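You operate a simulated robot arm through the tools that you are given. There is no shell and no other tool.

The job below is to be done with a simulated two-armed robot. You get a single attempt, and the scene is never put back.

## Task
Swap the ring gauge on the drum for the puck with the pallet's number, count load 1 and release it.
Fine: the gauge goes on the side table; slide the load counter to 1, then press the blue button.
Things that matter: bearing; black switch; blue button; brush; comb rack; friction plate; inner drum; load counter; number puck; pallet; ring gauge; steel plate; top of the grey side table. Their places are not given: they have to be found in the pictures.

The check looks at the end state, three seconds after you hand in, the way a careful person would. Anything else that was tipped, shoved, dropped, spilled or broken makes it a failure.

## Robot
Two 7-joint arms with fingered hands on one trunk that stands fixed in place. Base frame: the origin is at the foot of the trunk, x ahead of it, y to its left, z up. Lengths are in cm, angles in rad, forces in N, time in s.
The left shoulder is at [3, 13.6, 120.5], the right one opposite. Payload 5 kg a hand.
Tool frame (each hand has its own): the origin (TCP) lies between the finger pads and is the grasp point; the fingertips stand 4.2 cm ahead of it; z points along the fingers, y is the line along which they close. Largest opening 20.8 cm; the body of the gripper starts 11.9 cm behind the TCP. The gripper is a hand of 4 fingers: y runs from the thumb to the fingers, the wrist lies at [0, 0, -33.2] in the tool frame, and closing takes about 1.5 s.
Orientation is told as [roll, pitch, yaw] about the base's x, y, z axes, in that order, counted from this pose: with the fingers straight down and closing along the base's y, the tool's x points along the base's -x, its y along +y and its z along -z.

## Interface
- The arms move only by the tool play_rows. It takes "left_targets", "right_targets" or both (then of equal length, played together; a hand with none holds still); each is one flat list of numbers, 7 for each row, row after row: the shift along the tool's x, y, z in mm, then the turn, a rotation vector about the tool's x, y, z in rad, then the closure, from 0 (fully open) to 1 (shut). In form: [x, y, z, ax, ay, az, claw, x, y, z, ax, ay, az, claw, ...]. A call has 1 to 20 rows; each row shifts and turns the commanded pose from where the row before left it, along the tool's axes as they then stand. A row lasts 0.2 s, in which the tool goes at most 5 cm and 0.15 rad; a call with a longer step from one row to the next is refused whole, and so is a gripper value outside its range. A pose out of reach is approached as far as the arm can. The call stops where the force on the tool passes 40 N (or 10 N more than at its start, if that is more) or the arm is blocked; 0.2 s more then pass. Each finger travels about 7.2 cm/s and halts on what it meets, pressing with about 23 N; the grip force reading is that of the motor and also rises with nothing between the fingers. The clock runs only during rows and for 0.2 s after the last one: add rows that do not move to give the fingers time. The reply holds the time, the measured pose of the TCP, the force on the tool along the base axes, the opening and the grip force, in the units named above and with some noise, with the torque about the TCP (base axes, N m) and any sound that the robot's microphone picked up.
- Cameras (640 x 400 px; columns grow to the right, rows downward): "scene" is now at [1.41, 6.76, 193.39]; the picture's right is [0.82, -0.58, -0.00], its down [-0.45, -0.64, -0.63] and it looks along [0.36, 0.51, -0.78] (base axes); focal length 319 px, centre (320, 200). "left" rides on the left gripper at [-10.1, 0, -14.5] in its tool frame; the picture's right is [0.00, -1.00, 0.00], its down [0.82, 0.00, -0.57] and it looks along [0.57, 0.00, 0.82] (tool axes); focal length 261 px, centre (320, 200). "right" rides on the right gripper at [10.1, 0, -14.5] in its tool frame; the picture's right is [0.00, 1.00, 0.00], its down [-0.82, 0.00, -0.57] and it looks along [-0.57, 0.00, 0.82] (tool axes); focal length 261 px, centre (320, 200).
- get_image(camera): a new picture of that camera. The clock stands still meanwhile.
- lift_body(by): slides the trunk up (or, below 0, down) by that many cm; the arms and the scene camera ride with it, the base frame stays. It gives what a move gives, with no picture.
- grasp_type(shape, hand): the hand has 4 fingers and takes this shape, open, in about a second: jaw (thumb against the fingers, like two jaws); tri (thumb and two fingers); tip (a fingertip pinch); poke (one finger out to press); point (the index stretched); flat (the hand flat); cup (the hand cupped); fist (a fist). The gripper value then closes the fingers along that shape, each until it touches; the sizes above hold for jaw. It gives what a move gives, with no picture.
- aim_head(pan, tilt): turns the head with the scene camera to pan (to the left, within 2.496 rad either way) and tilt (down, from -0.506 to 1.204), counted from straight ahead of the robot. It gives what a move gives.
- locate(camera, pixels): for up to 12 pixels [column, row] of the newest picture of that camera ("zoom" is the newest enlarged one), the place [x, y, z] in the base frame of the surface seen there, good to about 0.3 cm, but the place of the scene camera against the robot may be out by one fixed shift of up to 1.2 cm in any direction. The clock stands still meanwhile.
- close_up(camera, box): a new picture of the part [left, top, right, bottom] of that camera's present view, enlarged. The clock stands still meanwhile.
- finish_job(): hands the job in; it is judged then, once.

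Open the grippers and draw the arms clear of the work before you hand the job in, unless the task says otherwise.

The tools are called after "Emit:" as a command line: name --argument value ..., lists and objects as JSON in quotes. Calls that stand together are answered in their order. play_rows: Moves the arms, as the interface text tells. Its arguments: {"type":"object","properties":{"left_targets":{"type":"array","items":{"type":"number"}},"right_targets":{"type":"array","items":{"type":"number"}}},"required":[]} The other tools are called the same way: lift_body (by) slides the trunk up or down; grasp_type (shape, hand) gives the hand a shape; aim_head (pan, tilt) turns the head that bears the scene camera; get_image (camera) takes a picture; locate (camera, pixels) gives the place of the surface under pixels of a picture; close_up (camera, box) takes an enlarged picture of a part of a camera's view; finish_job () hands the job in.

At the start:

```text
time: 0.0
left_position: [45.85, 56.74, 127.26]
left_tcp_rot: [0.0, 0.001, 0.001]
left_wrist_force: [0.4, -1.3, 0.1]
left_torque: [0.02, -0.02, -0.01]
left_finger_gap: 20.81
left_grasp_force: 0.0
left_shape: jaw
right_position: [75.61, 3.32, 122.04]
right_tcp_rot: [0.0, 0.0, -0.001]
right_wrist_force: [0.4, 0.2, -0.6]
right_torque: [0.01, -0.01, 0.0]
right_finger_gap: 20.76
right_grasp_force: 0.2
right_shape: jaw
trunk travel left (down, up): [-22.5, 26.5]
head pan, tilt: [0.956, 0.892]
```

scene: 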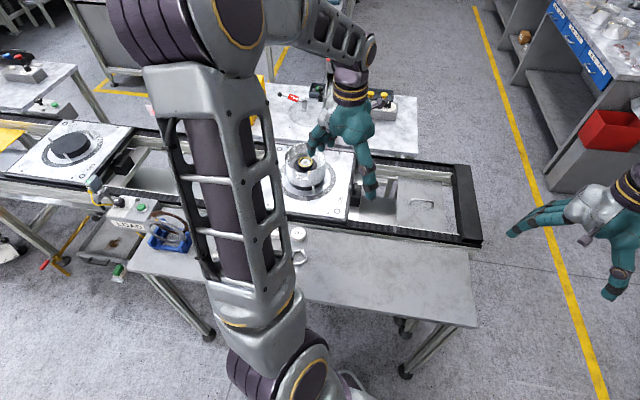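
right: 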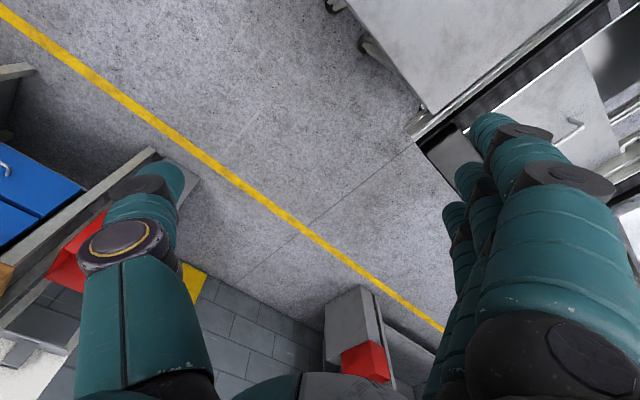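
left: 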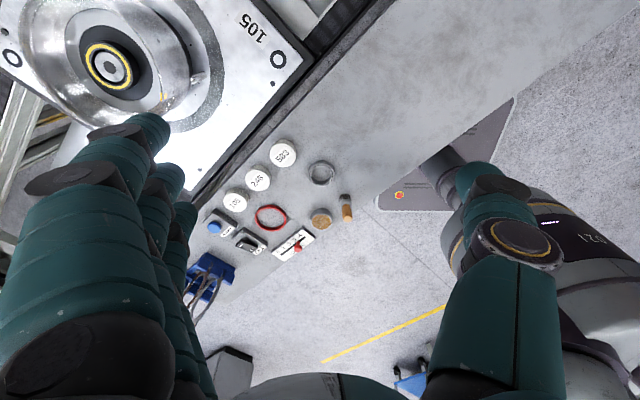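

The left camera view shows a pallet labelled 105 (about (265,35)), three white pucks at (283,152), (257,178), (235,200), plus controls near (215,225)–(295,245). I'll enlarge those parts of the view.

Emit:
close_up --camera "left" --box '[170, 120, 370, 290]'

Emit:
close_up --camera "left" --box '[0, 0, 320, 200]'

Emit:
close_up --camera "scene" --box '[240, 80, 440, 260]'

Emit:
close_up --camera "scene" --box '[0, 60, 220, 300]'

```text
2.35 times, centred on (270, 205) of left
```

zoom: 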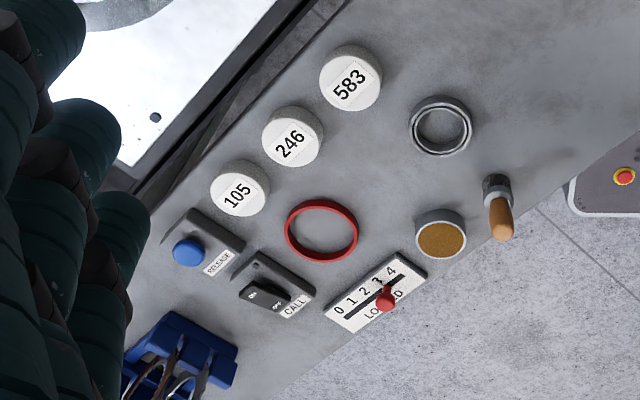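

```text
2.00 times, centred on (160, 100) of left
```

zoom: 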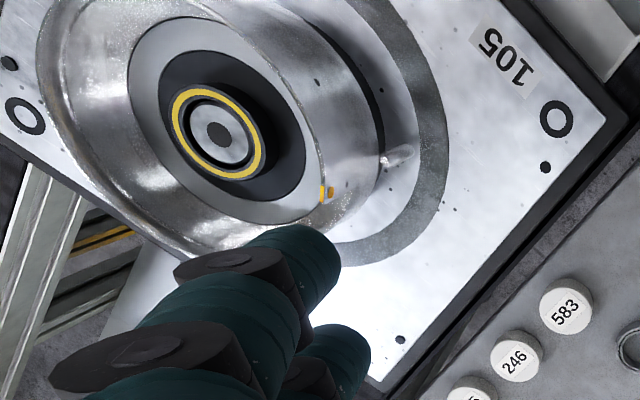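

```text
2.22 times, centred on (340, 170) of scene
```

zoom: 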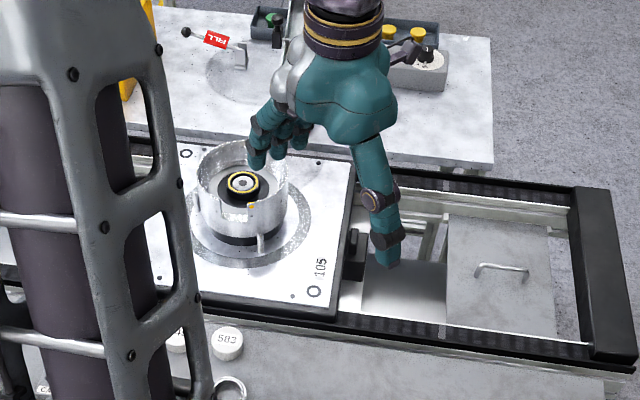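

```text
1.67 times, centred on (110, 180) of scene
```

zoom: 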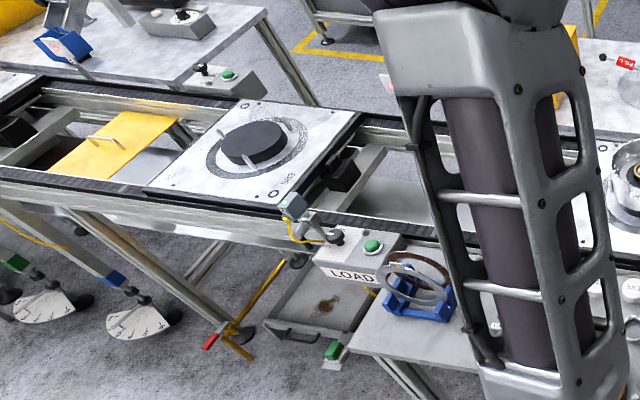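

The pallet and one puck both read 105. I need a better look at the drum: in the close-up it shows a yellow-edged ring item at its centre. I'll measure the drum, pallet and table items from the left camera.

Emit:
get_image --camera "left"

Emit:
locate --camera "left" --pixels '[[109, 67], [96, 50], [120, 85], [80, 40], [140, 40], [190, 60], [165, 95], [283, 152], [257, 178], [235, 200], [256, 28], [278, 60]]'

Emit:
locate --camera "left" --pixels '[[214, 227], [251, 241], [298, 247], [276, 245], [271, 216], [321, 172], [321, 218], [347, 208], [320, 205], [300, 215], [205, 265], [330, 130]]'

```text
taken
```

left: 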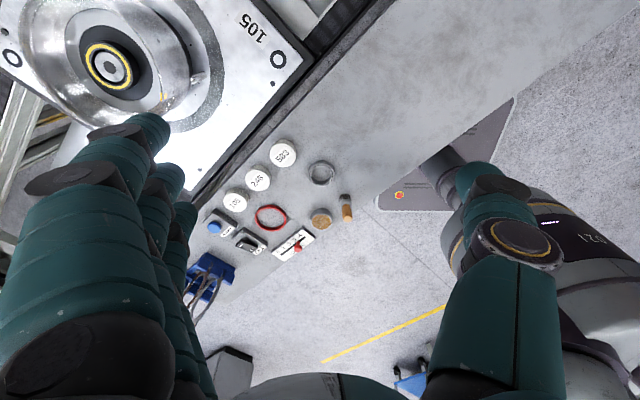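

```text
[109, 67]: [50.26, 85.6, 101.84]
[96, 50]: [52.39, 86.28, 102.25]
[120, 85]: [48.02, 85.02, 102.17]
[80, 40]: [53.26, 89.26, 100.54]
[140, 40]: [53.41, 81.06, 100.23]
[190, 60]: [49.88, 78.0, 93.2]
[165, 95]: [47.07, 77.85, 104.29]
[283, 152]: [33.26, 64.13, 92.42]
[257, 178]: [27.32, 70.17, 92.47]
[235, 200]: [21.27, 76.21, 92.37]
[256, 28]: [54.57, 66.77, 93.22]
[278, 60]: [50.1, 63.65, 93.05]
```

```text
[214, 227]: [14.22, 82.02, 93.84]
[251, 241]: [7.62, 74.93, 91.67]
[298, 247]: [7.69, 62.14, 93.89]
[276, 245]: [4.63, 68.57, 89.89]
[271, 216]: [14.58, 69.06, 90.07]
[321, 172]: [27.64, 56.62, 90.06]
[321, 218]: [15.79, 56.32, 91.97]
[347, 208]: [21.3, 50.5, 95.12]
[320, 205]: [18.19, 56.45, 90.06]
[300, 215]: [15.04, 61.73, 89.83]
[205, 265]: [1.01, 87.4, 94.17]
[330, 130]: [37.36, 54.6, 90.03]
```

The 105 puck sits at about (21.3, 76.2, 92.4) and the drum centre at about (50, 85.5), with table z ≈ 90. I'll raise the trunk a little and move the left hand out so its camera can look at the drum from closer.

Emit:
lift_body --by 8

```text
time: 1.2
left_position: [45.94, 56.66, 135.12]
left_tcp_rot: [-0.001, 0.0, 0.001]
left_wrist_force: [1.3, -0.1, 0.0]
left_torque: [-0.03, -0.01, -0.01]
left_finger_gap: 20.79
left_grasp_force: 0.0
left_shape: jaw
right_position: [75.59, 3.23, 129.92]
right_tcp_rot: [0.001, 0.002, 0.0]
right_wrist_force: [-0.5, -0.9, -0.2]
right_torque: [0.01, 0.07, -0.01]
right_finger_gap: 20.79
right_grasp_force: 0.2
right_shape: jaw
trunk travel left (down, up): [-30.5, 18.5]
head pan, tilt: [0.956, 0.892]
```

The trunk is up 8 cm and the left hand is at z 135. I'll move it toward the drum (+y 26 cm, +x 8 cm, down 10 cm) in small steps, staying well above the drum rim near z 104.

Emit:
play_rows --left_targets '[-10, 40, 0, 0, 0, 0, 0, -10, 40, 0, 0, 0, 0, 0, -10, 40, 0, 0, 0, 0, 0, -10, 40, 0, 0, 0, 0, 0, -10, 40, 20, 0, 0, 0, 0, -10, 40, 20, 0, 0, 0, 0, -10, 20, 30, 0, 0, 0, 0, -10, 0, 30, 0, 0, 0, 0, 0, 0, 0, 0, 0, 0, 0]'

Emit:
get_image --camera "left"

Emit:
get_image --camera "scene"

```text
time: 3.2
left_position: [53.65, 82.84, 125.39]
left_tcp_rot: [-0.001, 0.001, -0.001]
left_wrist_force: [-0.1, 0.4, 1.2]
left_torque: [-0.02, -0.06, 0.01]
left_finger_gap: 20.78
left_grasp_force: 0.0
left_shape: jaw
right_position: [75.52, 3.32, 129.98]
right_tcp_rot: [0.0, 0.0, 0.0]
right_wrist_force: [-0.6, -0.2, 0.2]
right_torque: [-0.02, -0.05, -0.03]
right_finger_gap: 20.74
right_grasp_force: 0.1
right_shape: jaw
trunk travel left (down, up): [-30.5, 18.5]
head pan, tilt: [0.956, 0.892]
```

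```text
taken
```

left: 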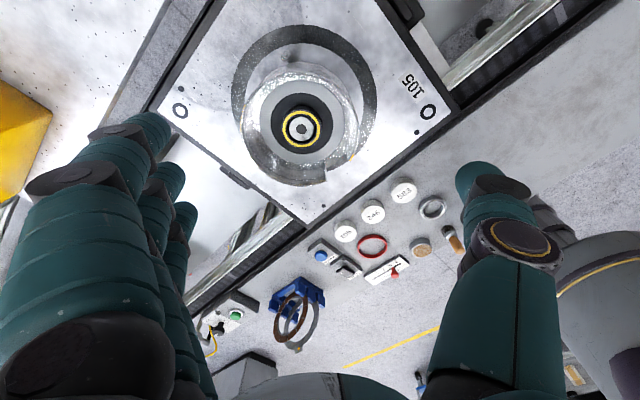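

```text
taken
```

scene: 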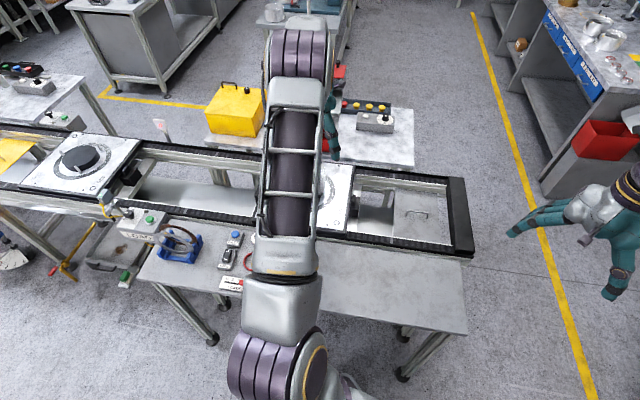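

The drum is now in clear view around (302,125) of the left picture, with the comb rack and its two discs at (298,315). I'll enlarge the drum and the table strip.

Emit:
close_up --camera "left" --box '[220, 40, 390, 200]'

Emit:
close_up --camera "left" --box '[190, 160, 470, 360]'

```text
2.50 times, centred on (305, 120) of left
```

zoom: 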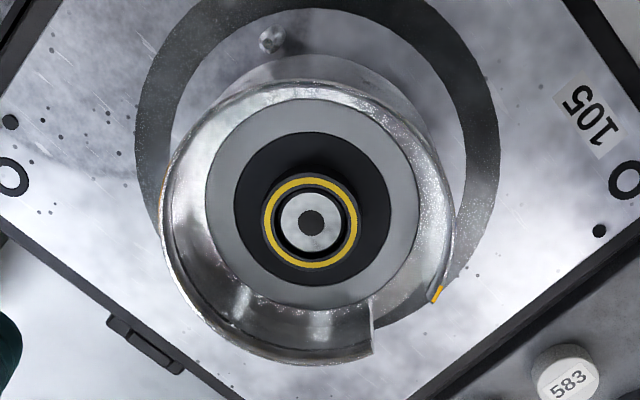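

```text
2.00 times, centred on (330, 260) of left
```

zoom: 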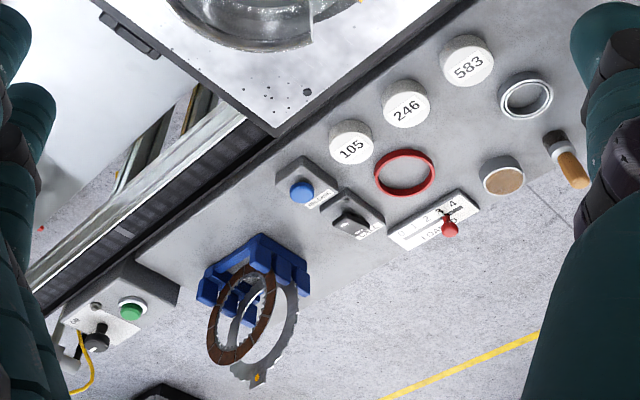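

The drum's cup surrounds a grey plate, a black disc, and a yellow-banded ring at zoom (310,222). I'll re-take the drum close-up and locate points across it to learn the heights and sizes.

Emit:
close_up --camera "left" --box '[260, 80, 345, 170]'

```text
4.44 times, centred on (302, 125) of left
```

zoom: 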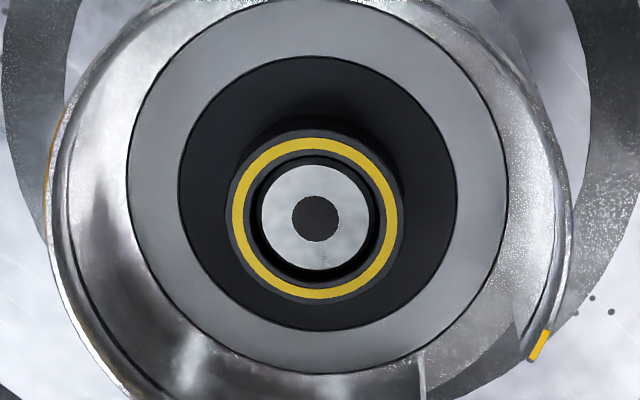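

Now I'll locate points on the yellow band, the inner face, the hole, the black disc and the grey plate in this zoom.

Emit:
locate --camera "zoom" --pixels '[[315, 218], [285, 218], [345, 218], [240, 215], [390, 215], [315, 292], [315, 144], [257, 215], [200, 215], [440, 200], [150, 200], [485, 200]]'

Emit:
locate --camera "zoom" --pixels '[[90, 300], [560, 250], [540, 345], [60, 130], [420, 380], [300, 390], [315, 120], [315, 80], [20, 250], [235, 160], [620, 300], [520, 200]]'

```text
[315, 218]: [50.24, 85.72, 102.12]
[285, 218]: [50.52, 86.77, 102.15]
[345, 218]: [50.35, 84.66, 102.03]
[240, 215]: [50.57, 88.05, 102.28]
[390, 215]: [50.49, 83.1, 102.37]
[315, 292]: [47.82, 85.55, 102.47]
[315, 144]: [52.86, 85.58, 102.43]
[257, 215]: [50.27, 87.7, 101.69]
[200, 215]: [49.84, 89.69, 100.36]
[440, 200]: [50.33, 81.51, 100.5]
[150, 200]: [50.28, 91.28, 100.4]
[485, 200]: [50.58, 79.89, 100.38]
```

```text
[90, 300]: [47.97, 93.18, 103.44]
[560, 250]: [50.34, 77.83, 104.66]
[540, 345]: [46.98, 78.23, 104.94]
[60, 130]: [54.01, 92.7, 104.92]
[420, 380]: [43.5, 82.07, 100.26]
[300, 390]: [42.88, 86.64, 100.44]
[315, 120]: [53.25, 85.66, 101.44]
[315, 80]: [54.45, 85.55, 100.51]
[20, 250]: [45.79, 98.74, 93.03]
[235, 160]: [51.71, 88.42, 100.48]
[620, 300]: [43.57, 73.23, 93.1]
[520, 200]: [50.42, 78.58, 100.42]
```

The ring gauge is a ring of about 5.7 cm diameter, centred near (50.35, 85.6), with its top at z ≈ 102.4. It surrounds a boss with top at z ≈ 102.1 on a deck at z ≈ 100.4, and the cup rim is at z ≈ 105. I'll yaw the left hand and back it off to get a more sideways view of the drum.

Emit:
play_rows --left_targets '[0, 0, -10, 0, 0, 0.15, 0, 0, 0, 0, 0, 0, 0.15, 0, 0, 0, 0, 0, 0, 0.15, 0, 0, 0, 0, 0, 0, 0.15, 0, 0, 0, 0, 0, 0, 0.15, 0, 0, 0, 0, 0, 0, 0.15, 0, 0, 0, 0, 0, 0, 0.15, 0, 0, 0, 0, 0, 0, 0.15, 0, 0, 0, 0, 0, 0, 0.15, 0, 0, 0, 0, 0, 0, 0.15, 0, 0, 0, 0, 0, 0, 0.07, 0, -40, 0, 0, 0, 0, 0, 0, -40, 0, 20, 0, 0, 0, 0, -40, 0, 30, 0, 0, 0, 0, -30, 0, 30, 0, 0, 0, 0]'

Emit:
get_image --camera "left"

Emit:
get_image --camera "scene"

```text
time: 6.4
left_position: [53.87, 67.66, 118.13]
left_tcp_rot: [0.0, 0.003, -1.568]
left_wrist_force: [0.3, 0.4, 0.2]
left_torque: [-0.03, 0.04, 0.02]
left_finger_gap: 20.8
left_grasp_force: 0.1
left_shape: jaw
right_position: [75.5, 3.13, 129.94]
right_tcp_rot: [-0.001, 0.0, 0.001]
right_wrist_force: [-0.4, 0.3, -0.6]
right_torque: [0.08, 0.07, 0.05]
right_finger_gap: 20.78
right_grasp_force: 0.1
right_shape: jaw
trunk travel left (down, up): [-30.5, 18.5]
head pan, tilt: [0.956, 0.892]
```

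```text
taken
```

left: 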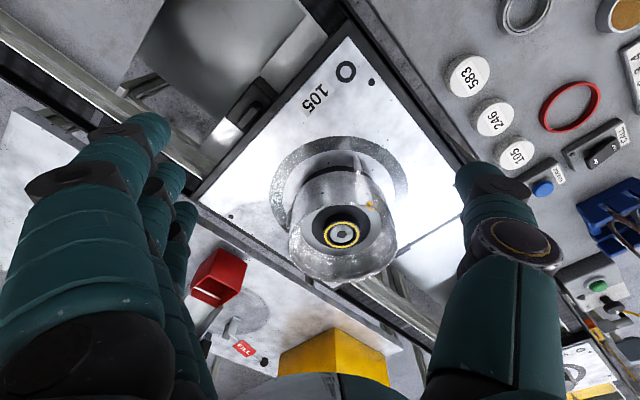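

```text
taken
```

scene: 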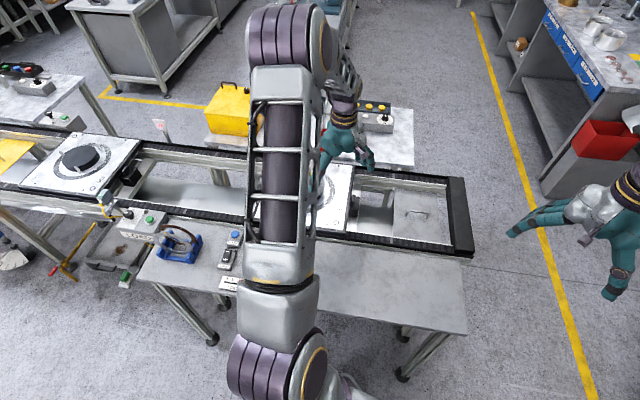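

The drum is at (342,230), seen from the near side. I'll zoom in on it.

Emit:
close_up --camera "left" --box '[285, 170, 405, 290]'

```text
3.33 times, centred on (345, 230) of left
```

zoom: 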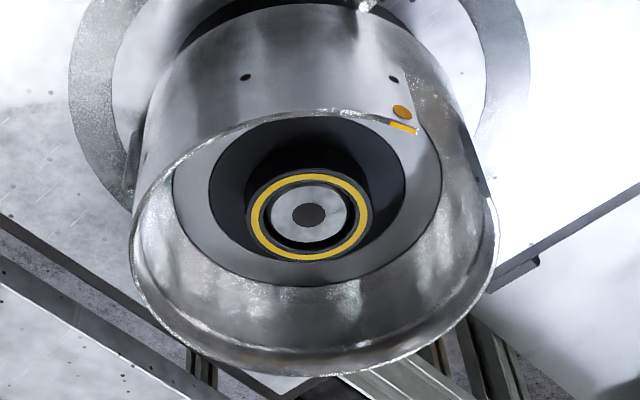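

The view confirms a dark ring with a yellow band sitting around a central boss inside the cup. Before entering the cup, I'll test in free air how the jaw looks at a partial closure of about 0.6.

Emit:
play_rows --left_targets '[0, 0, 0, 0, 0, 0, 0.6, 0, 0, 0, 0, 0, 0, 0.6, 0, 0, 0, 0, 0, 0, 0.6, 0, 0, 0, 0, 0, 0, 0.6, 0, 0, 0, 0, 0, 0, 0.6, 0, 0, 0, 0, 0, 0, 0.6]'

Emit:
get_image --camera "left"

```text
time: 7.8
left_position: [53.78, 67.65, 118.19]
left_tcp_rot: [0.0, 0.0, -1.569]
left_wrist_force: [-0.3, -0.3, -0.4]
left_torque: [0.03, 0.04, 0.0]
left_finger_gap: 8.4
left_grasp_force: 0.0
left_shape: jaw
right_position: [75.53, 3.29, 129.98]
right_tcp_rot: [0.0, -0.001, -0.001]
right_wrist_force: [0.7, -0.3, 1.3]
right_torque: [0.01, 0.01, 0.05]
right_finger_gap: 20.77
right_grasp_force: 0.0
right_shape: jaw
trunk travel left (down, up): [-30.5, 18.5]
head pan, tilt: [0.956, 0.892]
```

```text
taken
```

left: 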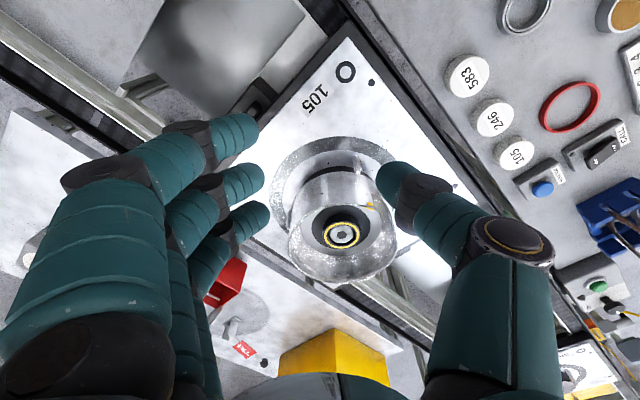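

The fingers curl inward with tips at about (255,130), (262,178), (268,215) and thumb at (380,175). I'll locate the tips and knuckles to learn the hand's real geometry.

Emit:
locate --camera "left" --pixels '[[248, 132], [256, 180], [262, 216], [384, 178], [215, 140], [205, 190], [215, 240], [425, 200], [230, 155], [245, 205], [400, 175], [395, 205]]'

Emit:
close_up --camera "left" --box '[160, 90, 480, 290]'

```text
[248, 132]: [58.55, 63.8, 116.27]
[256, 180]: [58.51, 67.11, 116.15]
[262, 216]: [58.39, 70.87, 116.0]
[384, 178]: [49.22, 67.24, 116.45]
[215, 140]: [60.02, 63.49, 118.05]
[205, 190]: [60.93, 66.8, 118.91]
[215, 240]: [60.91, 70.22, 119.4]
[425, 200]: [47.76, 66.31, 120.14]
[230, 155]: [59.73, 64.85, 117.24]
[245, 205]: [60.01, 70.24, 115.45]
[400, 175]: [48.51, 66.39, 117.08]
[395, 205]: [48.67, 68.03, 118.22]
```

```text
2.00 times, centred on (320, 190) of left
```

zoom: 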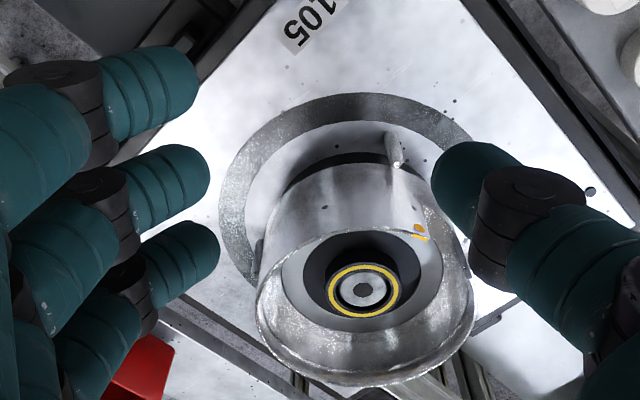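

In jaw shape the three fingers are spaced 3.45 cm, spanning about 9 cm, which is tight inside the cup. I'll look at the "tri" and "tip" shapes in free air.

Emit:
grasp_type --hand "left" --shape "tri"

Emit:
get_image --camera "left"

Emit:
play_rows --left_targets '[0, 0, 0, 0, 0, 0, 0.6, 0, 0, 0, 0, 0, 0, 0.6, 0, 0, 0, 0, 0, 0, 0.6, 0, 0, 0, 0, 0, 0, 0.6, 0, 0, 0, 0, 0, 0, 0.6, 0, 0, 0, 0, 0, 0, 0.6, 0, 0, 0, 0, 0, 0, 0.6]'

Emit:
get_image --camera "left"

Emit:
grasp_type --hand "left" --shape "tip"

Emit:
get_image --camera "left"

Emit:
play_rows --left_targets '[0, 0, 0, 0, 0, 0, 0.6, 0, 0, 0, 0, 0, 0, 0.6, 0, 0, 0, 0, 0, 0, 0.6, 0, 0, 0, 0, 0, 0, 0.6, 0, 0, 0, 0, 0, 0, 0.6, 0, 0, 0, 0, 0, 0, 0.6, 0, 0, 0, 0, 0, 0, 0.6]'

Emit:
get_image --camera "left"

```text
time: 8.7
left_position: [53.81, 67.7, 118.18]
left_tcp_rot: [-0.001, 0.002, -1.569]
left_wrist_force: [-0.2, -0.9, -0.8]
left_torque: [0.0, 0.02, 0.0]
left_finger_gap: 20.81
left_grasp_force: 0.0
left_shape: tri
right_position: [75.65, 3.27, 129.95]
right_tcp_rot: [0.001, 0.001, -0.001]
right_wrist_force: [-0.2, -0.2, -0.4]
right_torque: [-0.01, 0.01, -0.01]
right_finger_gap: 20.79
right_grasp_force: 0.1
right_shape: jaw
trunk travel left (down, up): [-30.5, 18.5]
head pan, tilt: [0.956, 0.892]
```

```text
taken
```

left: 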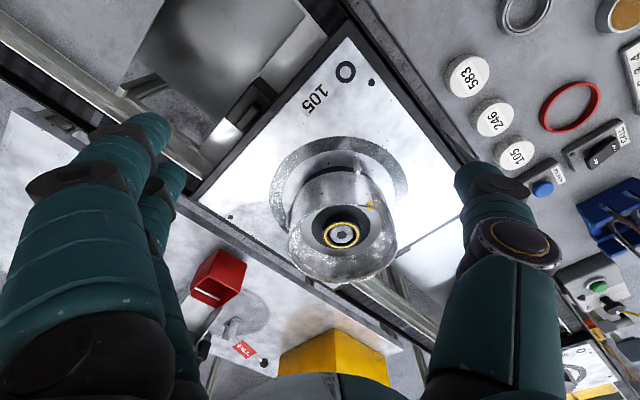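

```text
time: 10.3
left_position: [53.63, 67.65, 118.02]
left_tcp_rot: [0.0, 0.0, -1.569]
left_wrist_force: [-0.1, 0.6, 0.1]
left_torque: [0.0, 0.0, -0.01]
left_finger_gap: 8.42
left_grasp_force: 0.1
left_shape: tri
right_position: [75.42, 3.2, 129.97]
right_tcp_rot: [-0.002, 0.001, 0.003]
right_wrist_force: [-0.6, -0.9, -0.3]
right_torque: [0.0, 0.01, 0.0]
right_finger_gap: 20.78
right_grasp_force: 0.0
right_shape: jaw
trunk travel left (down, up): [-30.5, 18.5]
head pan, tilt: [0.956, 0.892]
```

```text
taken
```

left: 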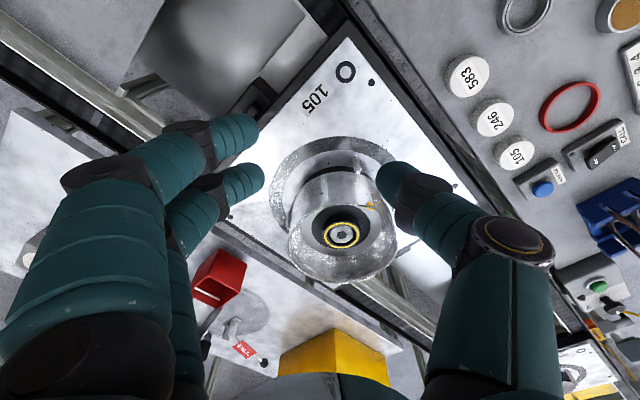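

```text
time: 11.2
left_position: [53.73, 67.65, 118.18]
left_tcp_rot: [0.001, 0.0, -1.571]
left_wrist_force: [-0.3, 1.1, 0.1]
left_torque: [0.05, 0.0, 0.01]
left_finger_gap: 20.79
left_grasp_force: 0.0
left_shape: tip
right_position: [75.59, 3.33, 129.96]
right_tcp_rot: [0.001, 0.002, 0.0]
right_wrist_force: [0.0, -0.2, 0.1]
right_torque: [-0.04, 0.0, 0.02]
right_finger_gap: 20.78
right_grasp_force: 0.0
right_shape: jaw
trunk travel left (down, up): [-30.5, 18.5]
head pan, tilt: [0.956, 0.892]
```

```text
taken
```

left: 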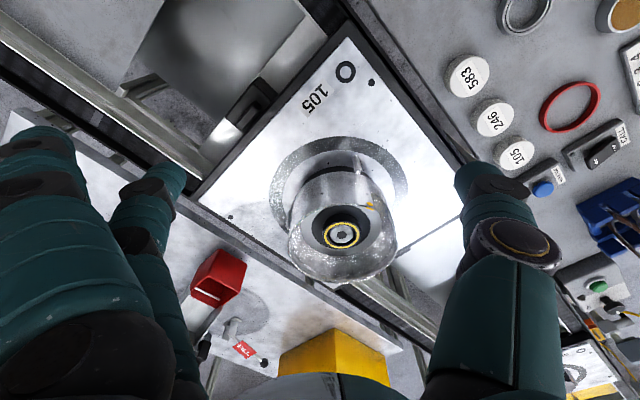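

```text
time: 12.8
left_position: [53.77, 67.61, 118.17]
left_tcp_rot: [0.0, 0.0, -1.569]
left_wrist_force: [0.3, 1.4, -0.2]
left_torque: [0.02, 0.01, -0.01]
left_finger_gap: 8.39
left_grasp_force: 0.1
left_shape: tip
right_position: [75.57, 3.24, 129.94]
right_tcp_rot: [0.001, -0.001, 0.0]
right_wrist_force: [-0.5, 0.6, 0.4]
right_torque: [0.02, 0.01, 0.04]
right_finger_gap: 20.78
right_grasp_force: 0.0
right_shape: jaw
trunk travel left (down, up): [-30.5, 18.5]
head pan, tilt: [0.956, 0.892]
```

```text
taken
```

left: 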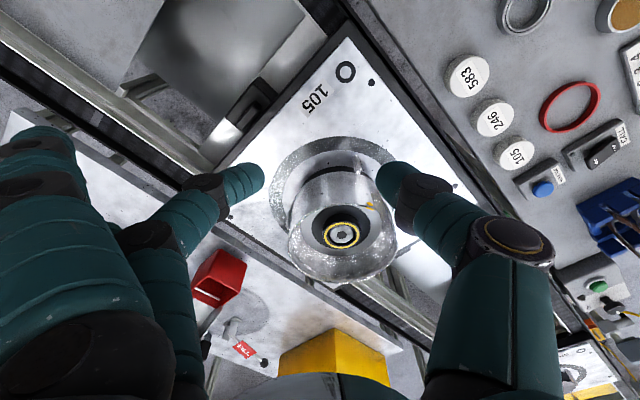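

The "tip" shape leaves just the thumb at (385,180) and middle finger at (255,180) opposed, with the others folded, which suits the cup. I'll close further to about the ring's size and measure the tips and the folded finger.

Emit:
play_rows --left_targets '[0, 0, 0, 0, 0, 0, 0.72, 0, 0, 0, 0, 0, 0, 0.72, 0, 0, 0, 0, 0, 0, 0.72]'

Emit:
close_up --camera "left" --box '[160, 90, 480, 290]'

Emit:
get_image --camera "left"

Emit:
locate --camera "left" --pixels '[[40, 150], [75, 170], [60, 200], [20, 130], [70, 140], [100, 210], [264, 180], [274, 178], [376, 180], [366, 178], [230, 190], [405, 195]]'

```text
time: 13.6
left_position: [53.64, 67.63, 118.18]
left_tcp_rot: [0.0, 0.0, -1.569]
left_wrist_force: [0.0, 0.4, -0.4]
left_torque: [0.03, 0.0, -0.02]
left_finger_gap: 5.88
left_grasp_force: 0.1
left_shape: tip
right_position: [75.58, 3.17, 129.87]
right_tcp_rot: [-0.002, -0.001, 0.0]
right_wrist_force: [-0.8, 0.5, -0.1]
right_torque: [0.01, 0.0, 0.01]
right_finger_gap: 20.78
right_grasp_force: 0.0
right_shape: jaw
trunk travel left (down, up): [-30.5, 18.5]
head pan, tilt: [0.956, 0.892]
```

```text
2.00 times, centred on (320, 190) of left
```

zoom: 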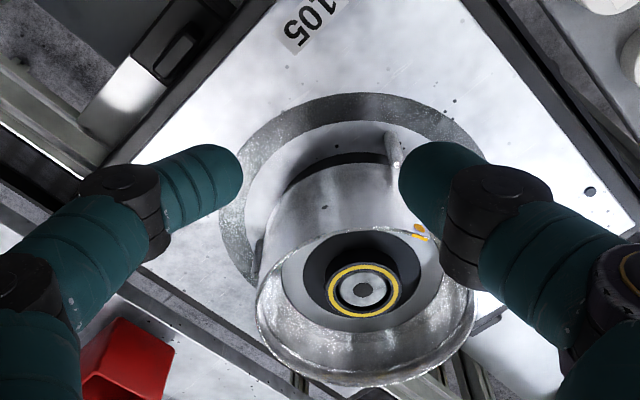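

```text
taken
```

left: 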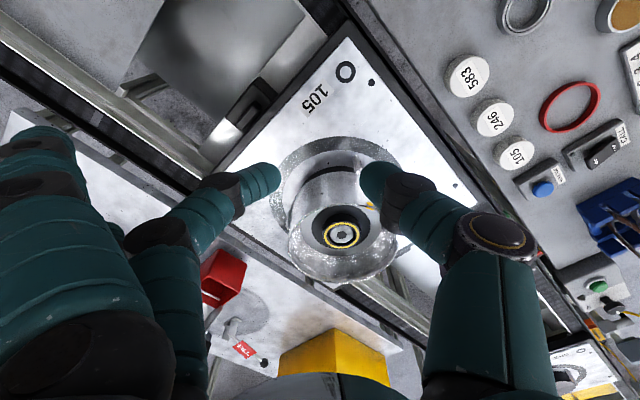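

```text
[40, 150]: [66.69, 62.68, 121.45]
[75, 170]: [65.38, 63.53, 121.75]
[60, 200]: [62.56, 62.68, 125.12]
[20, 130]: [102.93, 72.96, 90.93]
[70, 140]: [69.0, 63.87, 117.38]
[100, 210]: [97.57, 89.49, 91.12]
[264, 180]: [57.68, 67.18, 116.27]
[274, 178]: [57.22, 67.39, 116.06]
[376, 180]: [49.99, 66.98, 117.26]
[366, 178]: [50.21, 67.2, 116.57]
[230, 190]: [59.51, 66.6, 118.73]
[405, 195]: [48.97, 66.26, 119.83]
```

At gap 5.9 the tips are symmetric about the TCP, and the folded index reaches down to at least z 117.4, about TCP level, some 13–15 cm to the finger side. I'll check the hand from the scene camera.

Emit:
close_up --camera "scene" --box '[290, 60, 410, 220]'

Emit:
locate --camera "left" --pixels '[[515, 153], [493, 118], [467, 76], [543, 188], [515, 175], [440, 160], [400, 90], [430, 130], [600, 285], [460, 110], [570, 105], [525, 12]]'

```text
2.50 times, centred on (350, 140) of scene
```

zoom: 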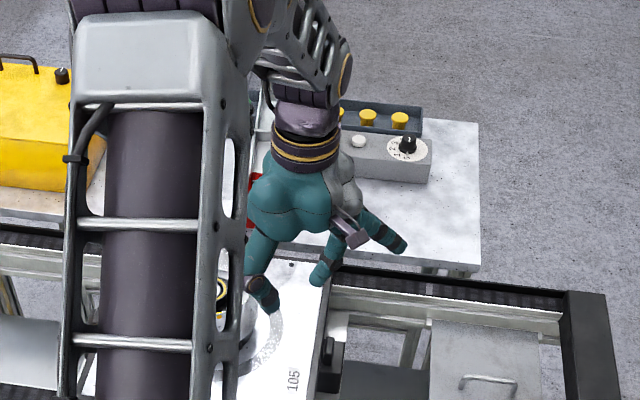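

```text
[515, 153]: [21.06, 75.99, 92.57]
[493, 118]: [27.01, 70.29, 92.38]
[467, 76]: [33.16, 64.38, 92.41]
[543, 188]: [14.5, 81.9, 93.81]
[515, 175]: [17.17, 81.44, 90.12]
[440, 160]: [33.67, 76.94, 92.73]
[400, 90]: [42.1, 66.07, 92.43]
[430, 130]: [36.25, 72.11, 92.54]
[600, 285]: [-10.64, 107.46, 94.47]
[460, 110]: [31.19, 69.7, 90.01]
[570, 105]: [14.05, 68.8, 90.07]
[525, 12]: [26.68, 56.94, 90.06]
```

The scene close-up shows the index finger stretched outward with its tip at zoom (400,245), rather than folded. I'll measure its tip and the middle finger tip with this zoom.

Emit:
locate --camera "zoom" --pixels '[[401, 247], [388, 236], [370, 218], [322, 278], [268, 300], [258, 285], [330, 262], [350, 228], [300, 200], [290, 375]]'

Emit:
get_image --camera "right"

```text
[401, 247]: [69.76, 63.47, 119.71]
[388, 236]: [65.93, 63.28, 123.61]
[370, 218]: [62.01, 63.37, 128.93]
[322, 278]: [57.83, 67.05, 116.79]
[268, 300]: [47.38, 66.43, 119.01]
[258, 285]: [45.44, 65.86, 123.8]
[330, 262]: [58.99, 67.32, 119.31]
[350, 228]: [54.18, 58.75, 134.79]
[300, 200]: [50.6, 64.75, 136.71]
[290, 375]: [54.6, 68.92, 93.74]
```

```text
taken
```

right: 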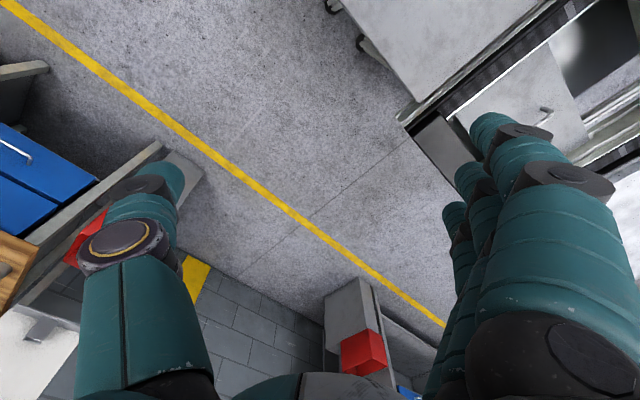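

The index tip is about 16 cm out on the finger side and bottoms out about 1.4 cm below TCP level. I'd like the thumb to go into the cup's slot (towards −x−y), with yaw ≈ −0.75. I'll check what stands on the far side of the drum, where the stretched fingers would be.

Emit:
locate --camera "left" --pixels '[[225, 265], [240, 290], [215, 255], [330, 350], [300, 340], [235, 325], [245, 350], [290, 320], [380, 300], [400, 330], [250, 240], [330, 300]]'

Emit:
close_up --camera "left" --box '[285, 170, 405, 290]'

Emit:
locate --camera "zoom" --pixels '[[140, 290], [480, 290], [310, 368], [310, 345], [155, 300], [465, 290], [418, 128], [492, 200], [395, 118], [310, 112], [470, 150], [450, 170]]'

```text
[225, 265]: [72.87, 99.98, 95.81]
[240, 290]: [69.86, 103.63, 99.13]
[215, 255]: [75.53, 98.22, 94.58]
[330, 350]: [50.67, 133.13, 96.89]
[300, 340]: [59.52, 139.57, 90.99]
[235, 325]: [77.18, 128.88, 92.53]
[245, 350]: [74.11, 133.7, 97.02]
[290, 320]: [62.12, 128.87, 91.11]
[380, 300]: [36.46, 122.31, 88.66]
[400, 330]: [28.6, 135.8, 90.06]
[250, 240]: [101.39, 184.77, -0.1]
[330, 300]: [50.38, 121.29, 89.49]
```

```text
3.33 times, centred on (345, 230) of left
```

zoom: 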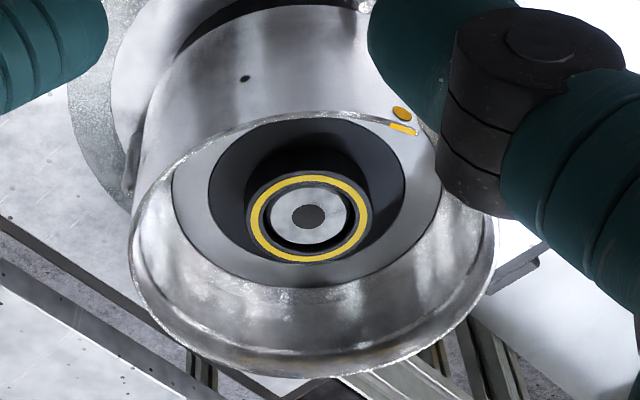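

```text
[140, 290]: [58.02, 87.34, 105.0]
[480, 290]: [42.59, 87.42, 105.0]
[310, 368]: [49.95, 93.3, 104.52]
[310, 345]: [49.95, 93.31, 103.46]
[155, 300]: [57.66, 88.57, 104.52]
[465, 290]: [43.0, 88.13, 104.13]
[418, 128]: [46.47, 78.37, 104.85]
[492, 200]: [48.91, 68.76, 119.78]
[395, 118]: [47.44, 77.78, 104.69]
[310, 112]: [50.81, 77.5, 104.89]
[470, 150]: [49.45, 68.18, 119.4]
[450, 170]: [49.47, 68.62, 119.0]
```

The rim is confirmed at z ≈ 105 with inner radius ≈ 7.7, and the red box tops out near z 100, so the stretched fingers will clear it. I'll rotate the hand to yaw −0.75 and hover over the ring with the gap set to about 7.2 cm.

Emit:
play_rows --left_targets '[0, 0, -10, 0, 0, -0.1365, 0.655, 0, 0, -10, 0, 0, -0.1365, 0.655, 0, 0, 0, 0, 0, -0.1365, 0.655, 0, 0, 0, 0, 0, -0.1365, 0.655, 0, 0, 0, 0, 0, -0.1365, 0.655, 0, 0, 0, 0, 0, -0.1365, 0.655, 29.4, 21.3, 0, 0, 0, 0, 0.655, 29.4, 21.3, 0, 0, 0, 0, 0.655, 29.4, 21.3, 0, 0, 0, 0, 0.655, 29.4, 21.3, 0, 0, 0, 0, 0.655, 29.4, 21.3, 0, 0, 0, 0, 0.655, 0, 0, 20, 0, 0, 0, 0.655, 0, 0, 20, 0, 0, 0, 0.655, 0, 0, 0, 0, 0, 0, 0.655, 0, 0, 0, 0, 0, 0, 0.655]'

Emit:
get_image --camera "left"

Emit:
get_image --camera "scene"

```text
time: 16.8
left_position: [50.45, 85.47, 116.31]
left_tcp_rot: [-0.001, -0.001, -0.751]
left_wrist_force: [1.0, 0.0, -0.3]
left_torque: [-0.05, 0.03, -0.01]
left_finger_gap: 7.12
left_grasp_force: 0.0
left_shape: tip
right_position: [75.5, 3.24, 129.95]
right_tcp_rot: [-0.001, 0.0, 0.001]
right_wrist_force: [0.3, -0.1, -0.3]
right_torque: [0.01, 0.04, 0.0]
right_finger_gap: 20.77
right_grasp_force: 0.1
right_shape: jaw
trunk travel left (down, up): [-30.5, 18.5]
head pan, tilt: [0.956, 0.892]
```

```text
taken
```

left: 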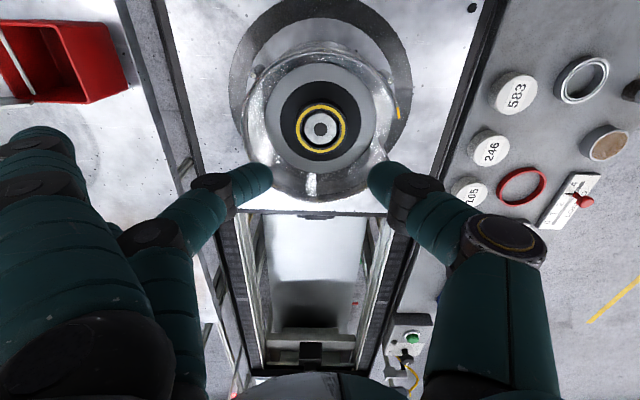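

```text
taken
```

scene: 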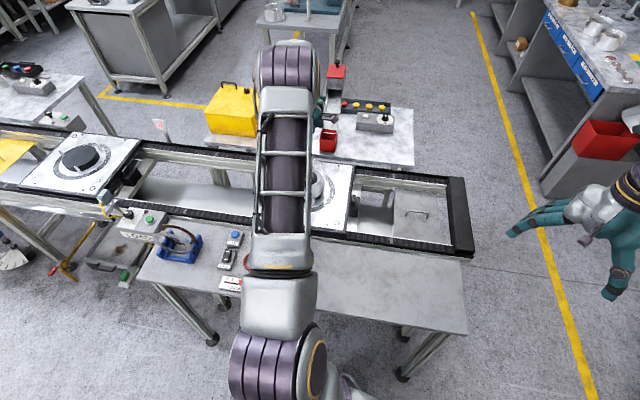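

The ring is at (320,129) in the left view, column-centred with the hand. I'll zoom in to locate its centre and the rim precisely.

Emit:
close_up --camera "left" --box '[240, 60, 400, 200]'

Emit:
locate --camera "zoom" --pixels '[[320, 195], [250, 195], [391, 195], [320, 128], [320, 264], [265, 230], [375, 160], [300, 195], [340, 195], [320, 175], [320, 215], [320, 195]]'

```text
2.86 times, centred on (320, 130) of left
```

zoom: 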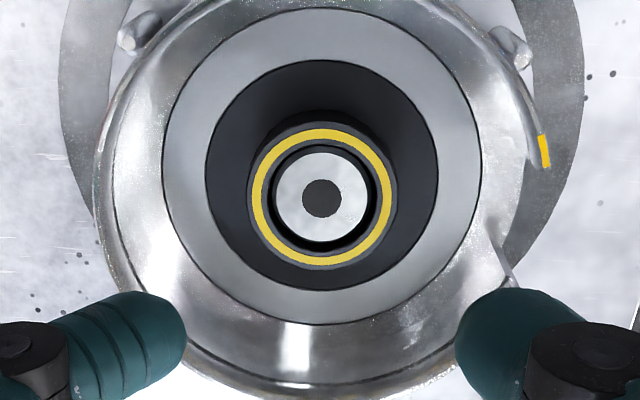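

```text
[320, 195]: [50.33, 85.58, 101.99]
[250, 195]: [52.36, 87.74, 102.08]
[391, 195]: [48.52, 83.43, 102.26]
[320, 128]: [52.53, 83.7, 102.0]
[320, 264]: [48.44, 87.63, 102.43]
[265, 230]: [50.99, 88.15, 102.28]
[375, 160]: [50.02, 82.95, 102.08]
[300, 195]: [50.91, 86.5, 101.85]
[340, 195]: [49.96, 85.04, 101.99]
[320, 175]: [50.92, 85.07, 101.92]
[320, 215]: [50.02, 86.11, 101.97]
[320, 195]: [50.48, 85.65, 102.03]
```

The ring centre is (50.45, 85.63), OD ≈ 5.8 cm, and the slot sits on the thumb side of the picture as planned. I'll nudge slightly and descend to just above the rim to check alignment.

Emit:
play_rows --left_targets '[1, -1, 20, 0, 0, 0, 0.655, 0, 0, 20, 0, 0, 0, 0.655, 0, 0, 15, 0, 0, 0, 0.655, 0, 0, 0, 0, 0, 0, 0.655]'

Emit:
get_image --camera "left"

Emit:
close_up --camera "left" --box '[200, 80, 440, 240]'

```text
time: 17.8
left_position: [50.22, 85.52, 110.69]
left_tcp_rot: [-0.001, 0.0, -0.75]
left_wrist_force: [1.2, 0.8, 0.6]
left_torque: [0.01, 0.01, -0.01]
left_finger_gap: 7.15
left_grasp_force: 0.0
left_shape: tip
right_position: [75.47, 3.28, 130.02]
right_tcp_rot: [-0.001, 0.001, 0.0]
right_wrist_force: [0.0, 0.9, 0.8]
right_torque: [-0.02, 0.0, 0.01]
right_finger_gap: 20.8
right_grasp_force: 0.1
right_shape: jaw
trunk travel left (down, up): [-30.5, 18.5]
head pan, tilt: [0.956, 0.892]
```

```text
taken
```

left: 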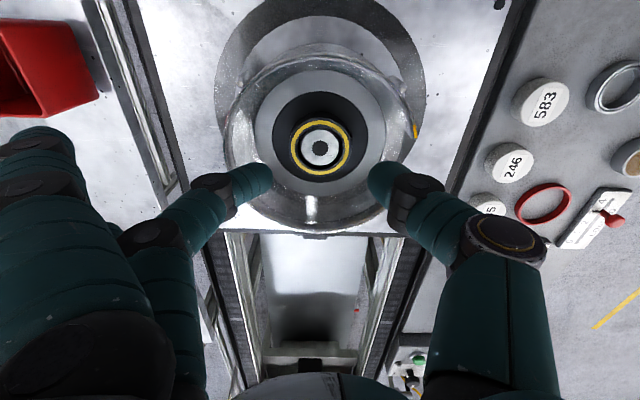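

```text
2.50 times, centred on (320, 160) of left
```

zoom: 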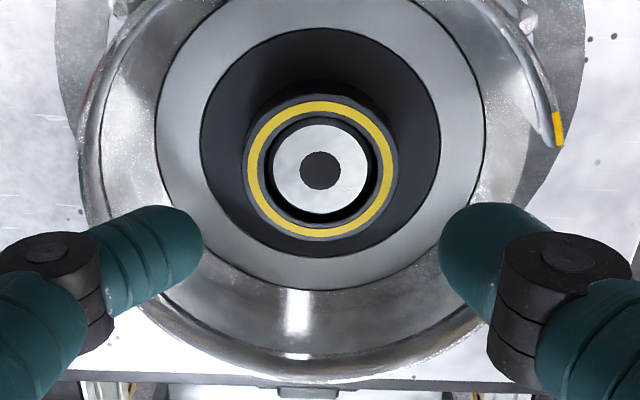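

The tips are just above rim level and inside it. I'll measure the finger joint and tip positions relative to the rim before going in.

Emit:
locate --camera "zoom" --pixels '[[195, 245], [150, 250], [110, 260], [95, 285], [60, 260], [85, 320], [450, 250], [490, 240], [510, 290], [560, 260], [500, 330], [40, 320]]'

```text
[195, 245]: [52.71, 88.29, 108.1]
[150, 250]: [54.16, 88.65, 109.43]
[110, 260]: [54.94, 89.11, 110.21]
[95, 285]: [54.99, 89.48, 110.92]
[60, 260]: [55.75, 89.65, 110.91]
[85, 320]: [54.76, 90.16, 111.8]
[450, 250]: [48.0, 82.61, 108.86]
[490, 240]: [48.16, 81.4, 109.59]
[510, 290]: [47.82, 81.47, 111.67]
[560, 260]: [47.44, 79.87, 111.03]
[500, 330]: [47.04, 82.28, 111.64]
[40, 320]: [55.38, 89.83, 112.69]
```

The knuckle's outer offset is about 7.0 cm against a rim inner radius of 7.7 (7.9 with the offset), so it should pass. I'll descend 40 mm slowly and check again.

Emit:
play_rows --left_targets '[0, 0, 10, 0, 0, 0, 0.655, 0, 0, 10, 0, 0, 0, 0.655, 0, 0, 10, 0, 0, 0, 0.655, 0, 0, 10, 0, 0, 0, 0.655, 0, 0, 0, 0, 0, 0, 0.655]'

Emit:
close_up --camera "left" --box '[200, 100, 440, 260]'

```text
time: 19.0
left_position: [50.12, 85.43, 106.73]
left_tcp_rot: [-0.001, -0.001, -0.75]
left_wrist_force: [-0.7, -0.1, 0.6]
left_torque: [0.02, -0.03, 0.01]
left_finger_gap: 7.14
left_grasp_force: 0.1
left_shape: tip
right_position: [75.45, 3.24, 130.09]
right_tcp_rot: [0.0, 0.001, 0.001]
right_wrist_force: [0.0, -0.1, 1.0]
right_torque: [0.0, -0.03, 0.01]
right_finger_gap: 20.76
right_grasp_force: 0.0
right_shape: jaw
trunk travel left (down, up): [-30.5, 18.5]
head pan, tilt: [0.956, 0.892]
```

```text
2.50 times, centred on (320, 180) of left
```

zoom: 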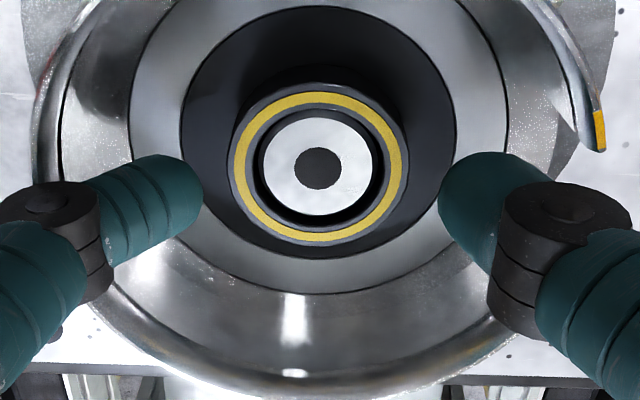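

Tips are at about z 102.5 with the ring centred between them (left gap ≈ 27 px, right ≈ 35 px). I'll descend the last 14 mm slowly.

Emit:
play_rows --left_targets '[0, 0, 5, 0, 0, 0, 0.655, 0, 0, 5, 0, 0, 0, 0.655, 0, 0, 4, 0, 0, 0, 0.655, 0, 0, 0, 0, 0, 0, 0.655]'

Emit:
close_up --camera "left" --box '[200, 100, 440, 260]'

```text
time: 20.0
left_position: [50.1, 85.42, 105.37]
left_tcp_rot: [0.0, 0.002, -0.751]
left_wrist_force: [-2.5, -6.3, 4.9]
left_torque: [0.2, -0.19, -0.16]
left_finger_gap: 6.71
left_grasp_force: 0.0
left_shape: tip
right_position: [75.44, 3.14, 129.97]
right_tcp_rot: [-0.001, -0.002, 0.0]
right_wrist_force: [0.4, -0.3, -0.3]
right_torque: [-0.03, 0.03, -0.01]
right_finger_gap: 20.78
right_grasp_force: 0.0
right_shape: jaw
trunk travel left (down, up): [-30.5, 18.5]
head pan, tilt: [0.956, 0.892]
```

```text
2.50 times, centred on (320, 180) of left
```

zoom: 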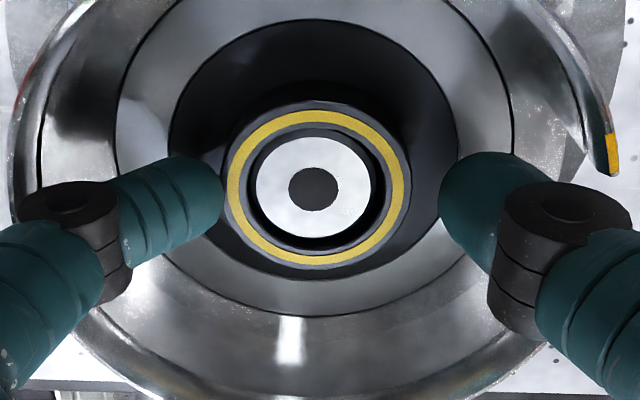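

The gap reads 6.71 with a ~7 N sideways force, so the finger's knuckle is brushing the rim. Closing on the ring will pull it inward and off the rim, so I'll close gently now.

Emit:
play_rows --left_targets '[0, 0, 0, 0, 0, 0, 0.69, 0, 0, 0, 0, 0, 0, 0.72, 0, 0, 0, 0, 0, 0, 0.75, 0, 0, 0, 0, 0, 0, 0.78, 0, 0, 0, 0, 0, 0, 0.78]'

Emit:
close_up --camera "left" --box '[200, 100, 440, 260]'

```text
time: 21.2
left_position: [50.21, 85.52, 105.37]
left_tcp_rot: [0.001, -0.001, -0.751]
left_wrist_force: [2.5, 0.5, 4.9]
left_torque: [0.04, -0.13, 0.06]
left_finger_gap: 5.22
left_grasp_force: 22.7
left_shape: tip
right_position: [75.55, 3.19, 129.99]
right_tcp_rot: [0.0, 0.0, 0.0]
right_wrist_force: [-0.1, 0.1, -0.3]
right_torque: [0.01, 0.0, -0.05]
right_finger_gap: 20.78
right_grasp_force: 0.2
right_shape: jaw
trunk travel left (down, up): [-30.5, 18.5]
head pan, tilt: [0.956, 0.892]
```

```text
2.50 times, centred on (320, 180) of left
```

zoom: 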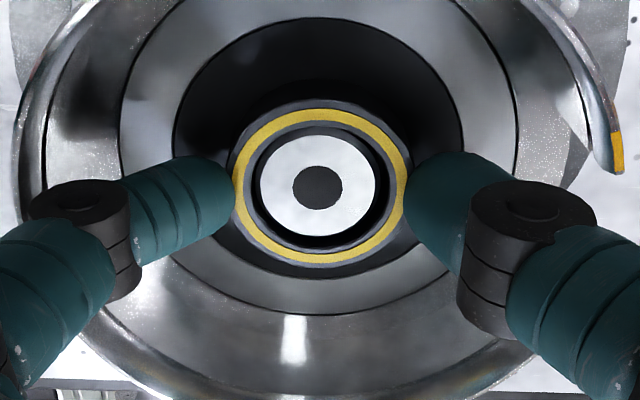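

The grip holds at gap 5.22 with 22.7 N, and both digits touch the ring. I'll lift slowly by 25 mm and check that only the ring comes.

Emit:
play_rows --left_targets '[0, 0, -5, 0, 0, 0, 0.8, 0, 0, -5, 0, 0, 0, 0.8, 0, 0, -5, 0, 0, 0, 0.8, 0, 0, -10, 0, 0, 0, 0.8, 0, 0, 0, 0, 0, 0, 0.8]'

Emit:
close_up --camera "left" --box '[200, 100, 440, 260]'

```text
time: 22.4
left_position: [50.19, 85.58, 107.7]
left_tcp_rot: [-0.001, 0.0, -0.75]
left_wrist_force: [0.1, 0.5, -2.5]
left_torque: [-0.01, 0.02, 0.01]
left_finger_gap: 4.37
left_grasp_force: 23.3
left_shape: tip
right_position: [75.58, 3.32, 129.8]
right_tcp_rot: [0.0, -0.001, -0.001]
right_wrist_force: [0.4, 0.0, -0.8]
right_torque: [-0.05, -0.01, 0.0]
right_finger_gap: 20.79
right_grasp_force: 0.2
right_shape: jaw
trunk travel left (down, up): [-30.5, 18.5]
head pan, tilt: [0.956, 0.892]
```

```text
2.50 times, centred on (320, 180) of left
```

zoom: 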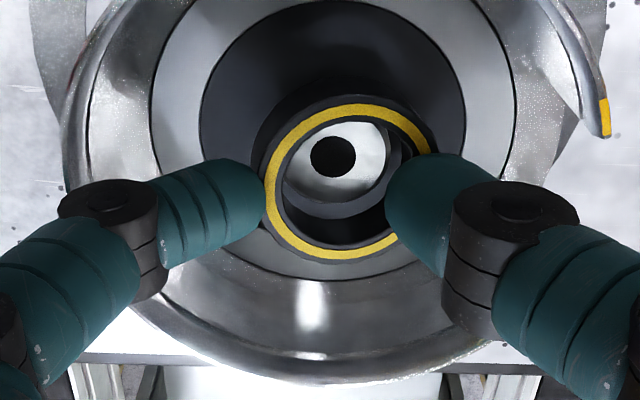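

The gap shrank to 4.37 and the ring at zoom (345,185) seems shifted in the grip. I'll locate points on its band to see its height and tilt before doing anything more.

Emit:
locate --camera "zoom" --pixels '[[345, 112], [270, 195], [310, 245], [285, 140], [410, 130], [350, 253], [390, 240], [250, 200], [400, 190], [335, 155]]'

Emit:
get_image --camera "left"

```text
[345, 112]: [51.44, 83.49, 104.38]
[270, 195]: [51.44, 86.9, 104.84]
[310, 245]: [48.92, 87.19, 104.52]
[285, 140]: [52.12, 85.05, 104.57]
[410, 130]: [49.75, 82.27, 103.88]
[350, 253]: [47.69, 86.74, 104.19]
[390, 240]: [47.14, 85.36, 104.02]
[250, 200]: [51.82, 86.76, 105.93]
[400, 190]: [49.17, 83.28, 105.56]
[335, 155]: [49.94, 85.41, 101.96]
```

```text
taken
```

left: 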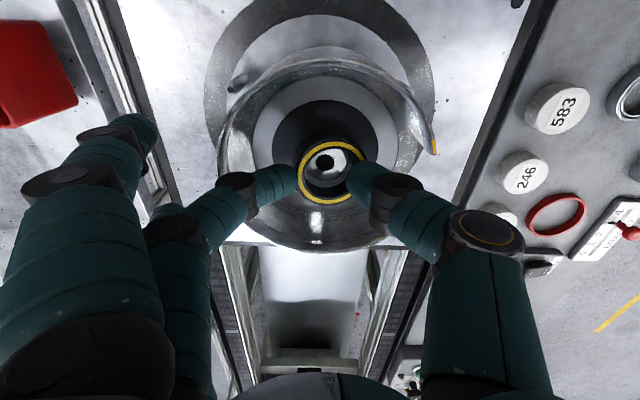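

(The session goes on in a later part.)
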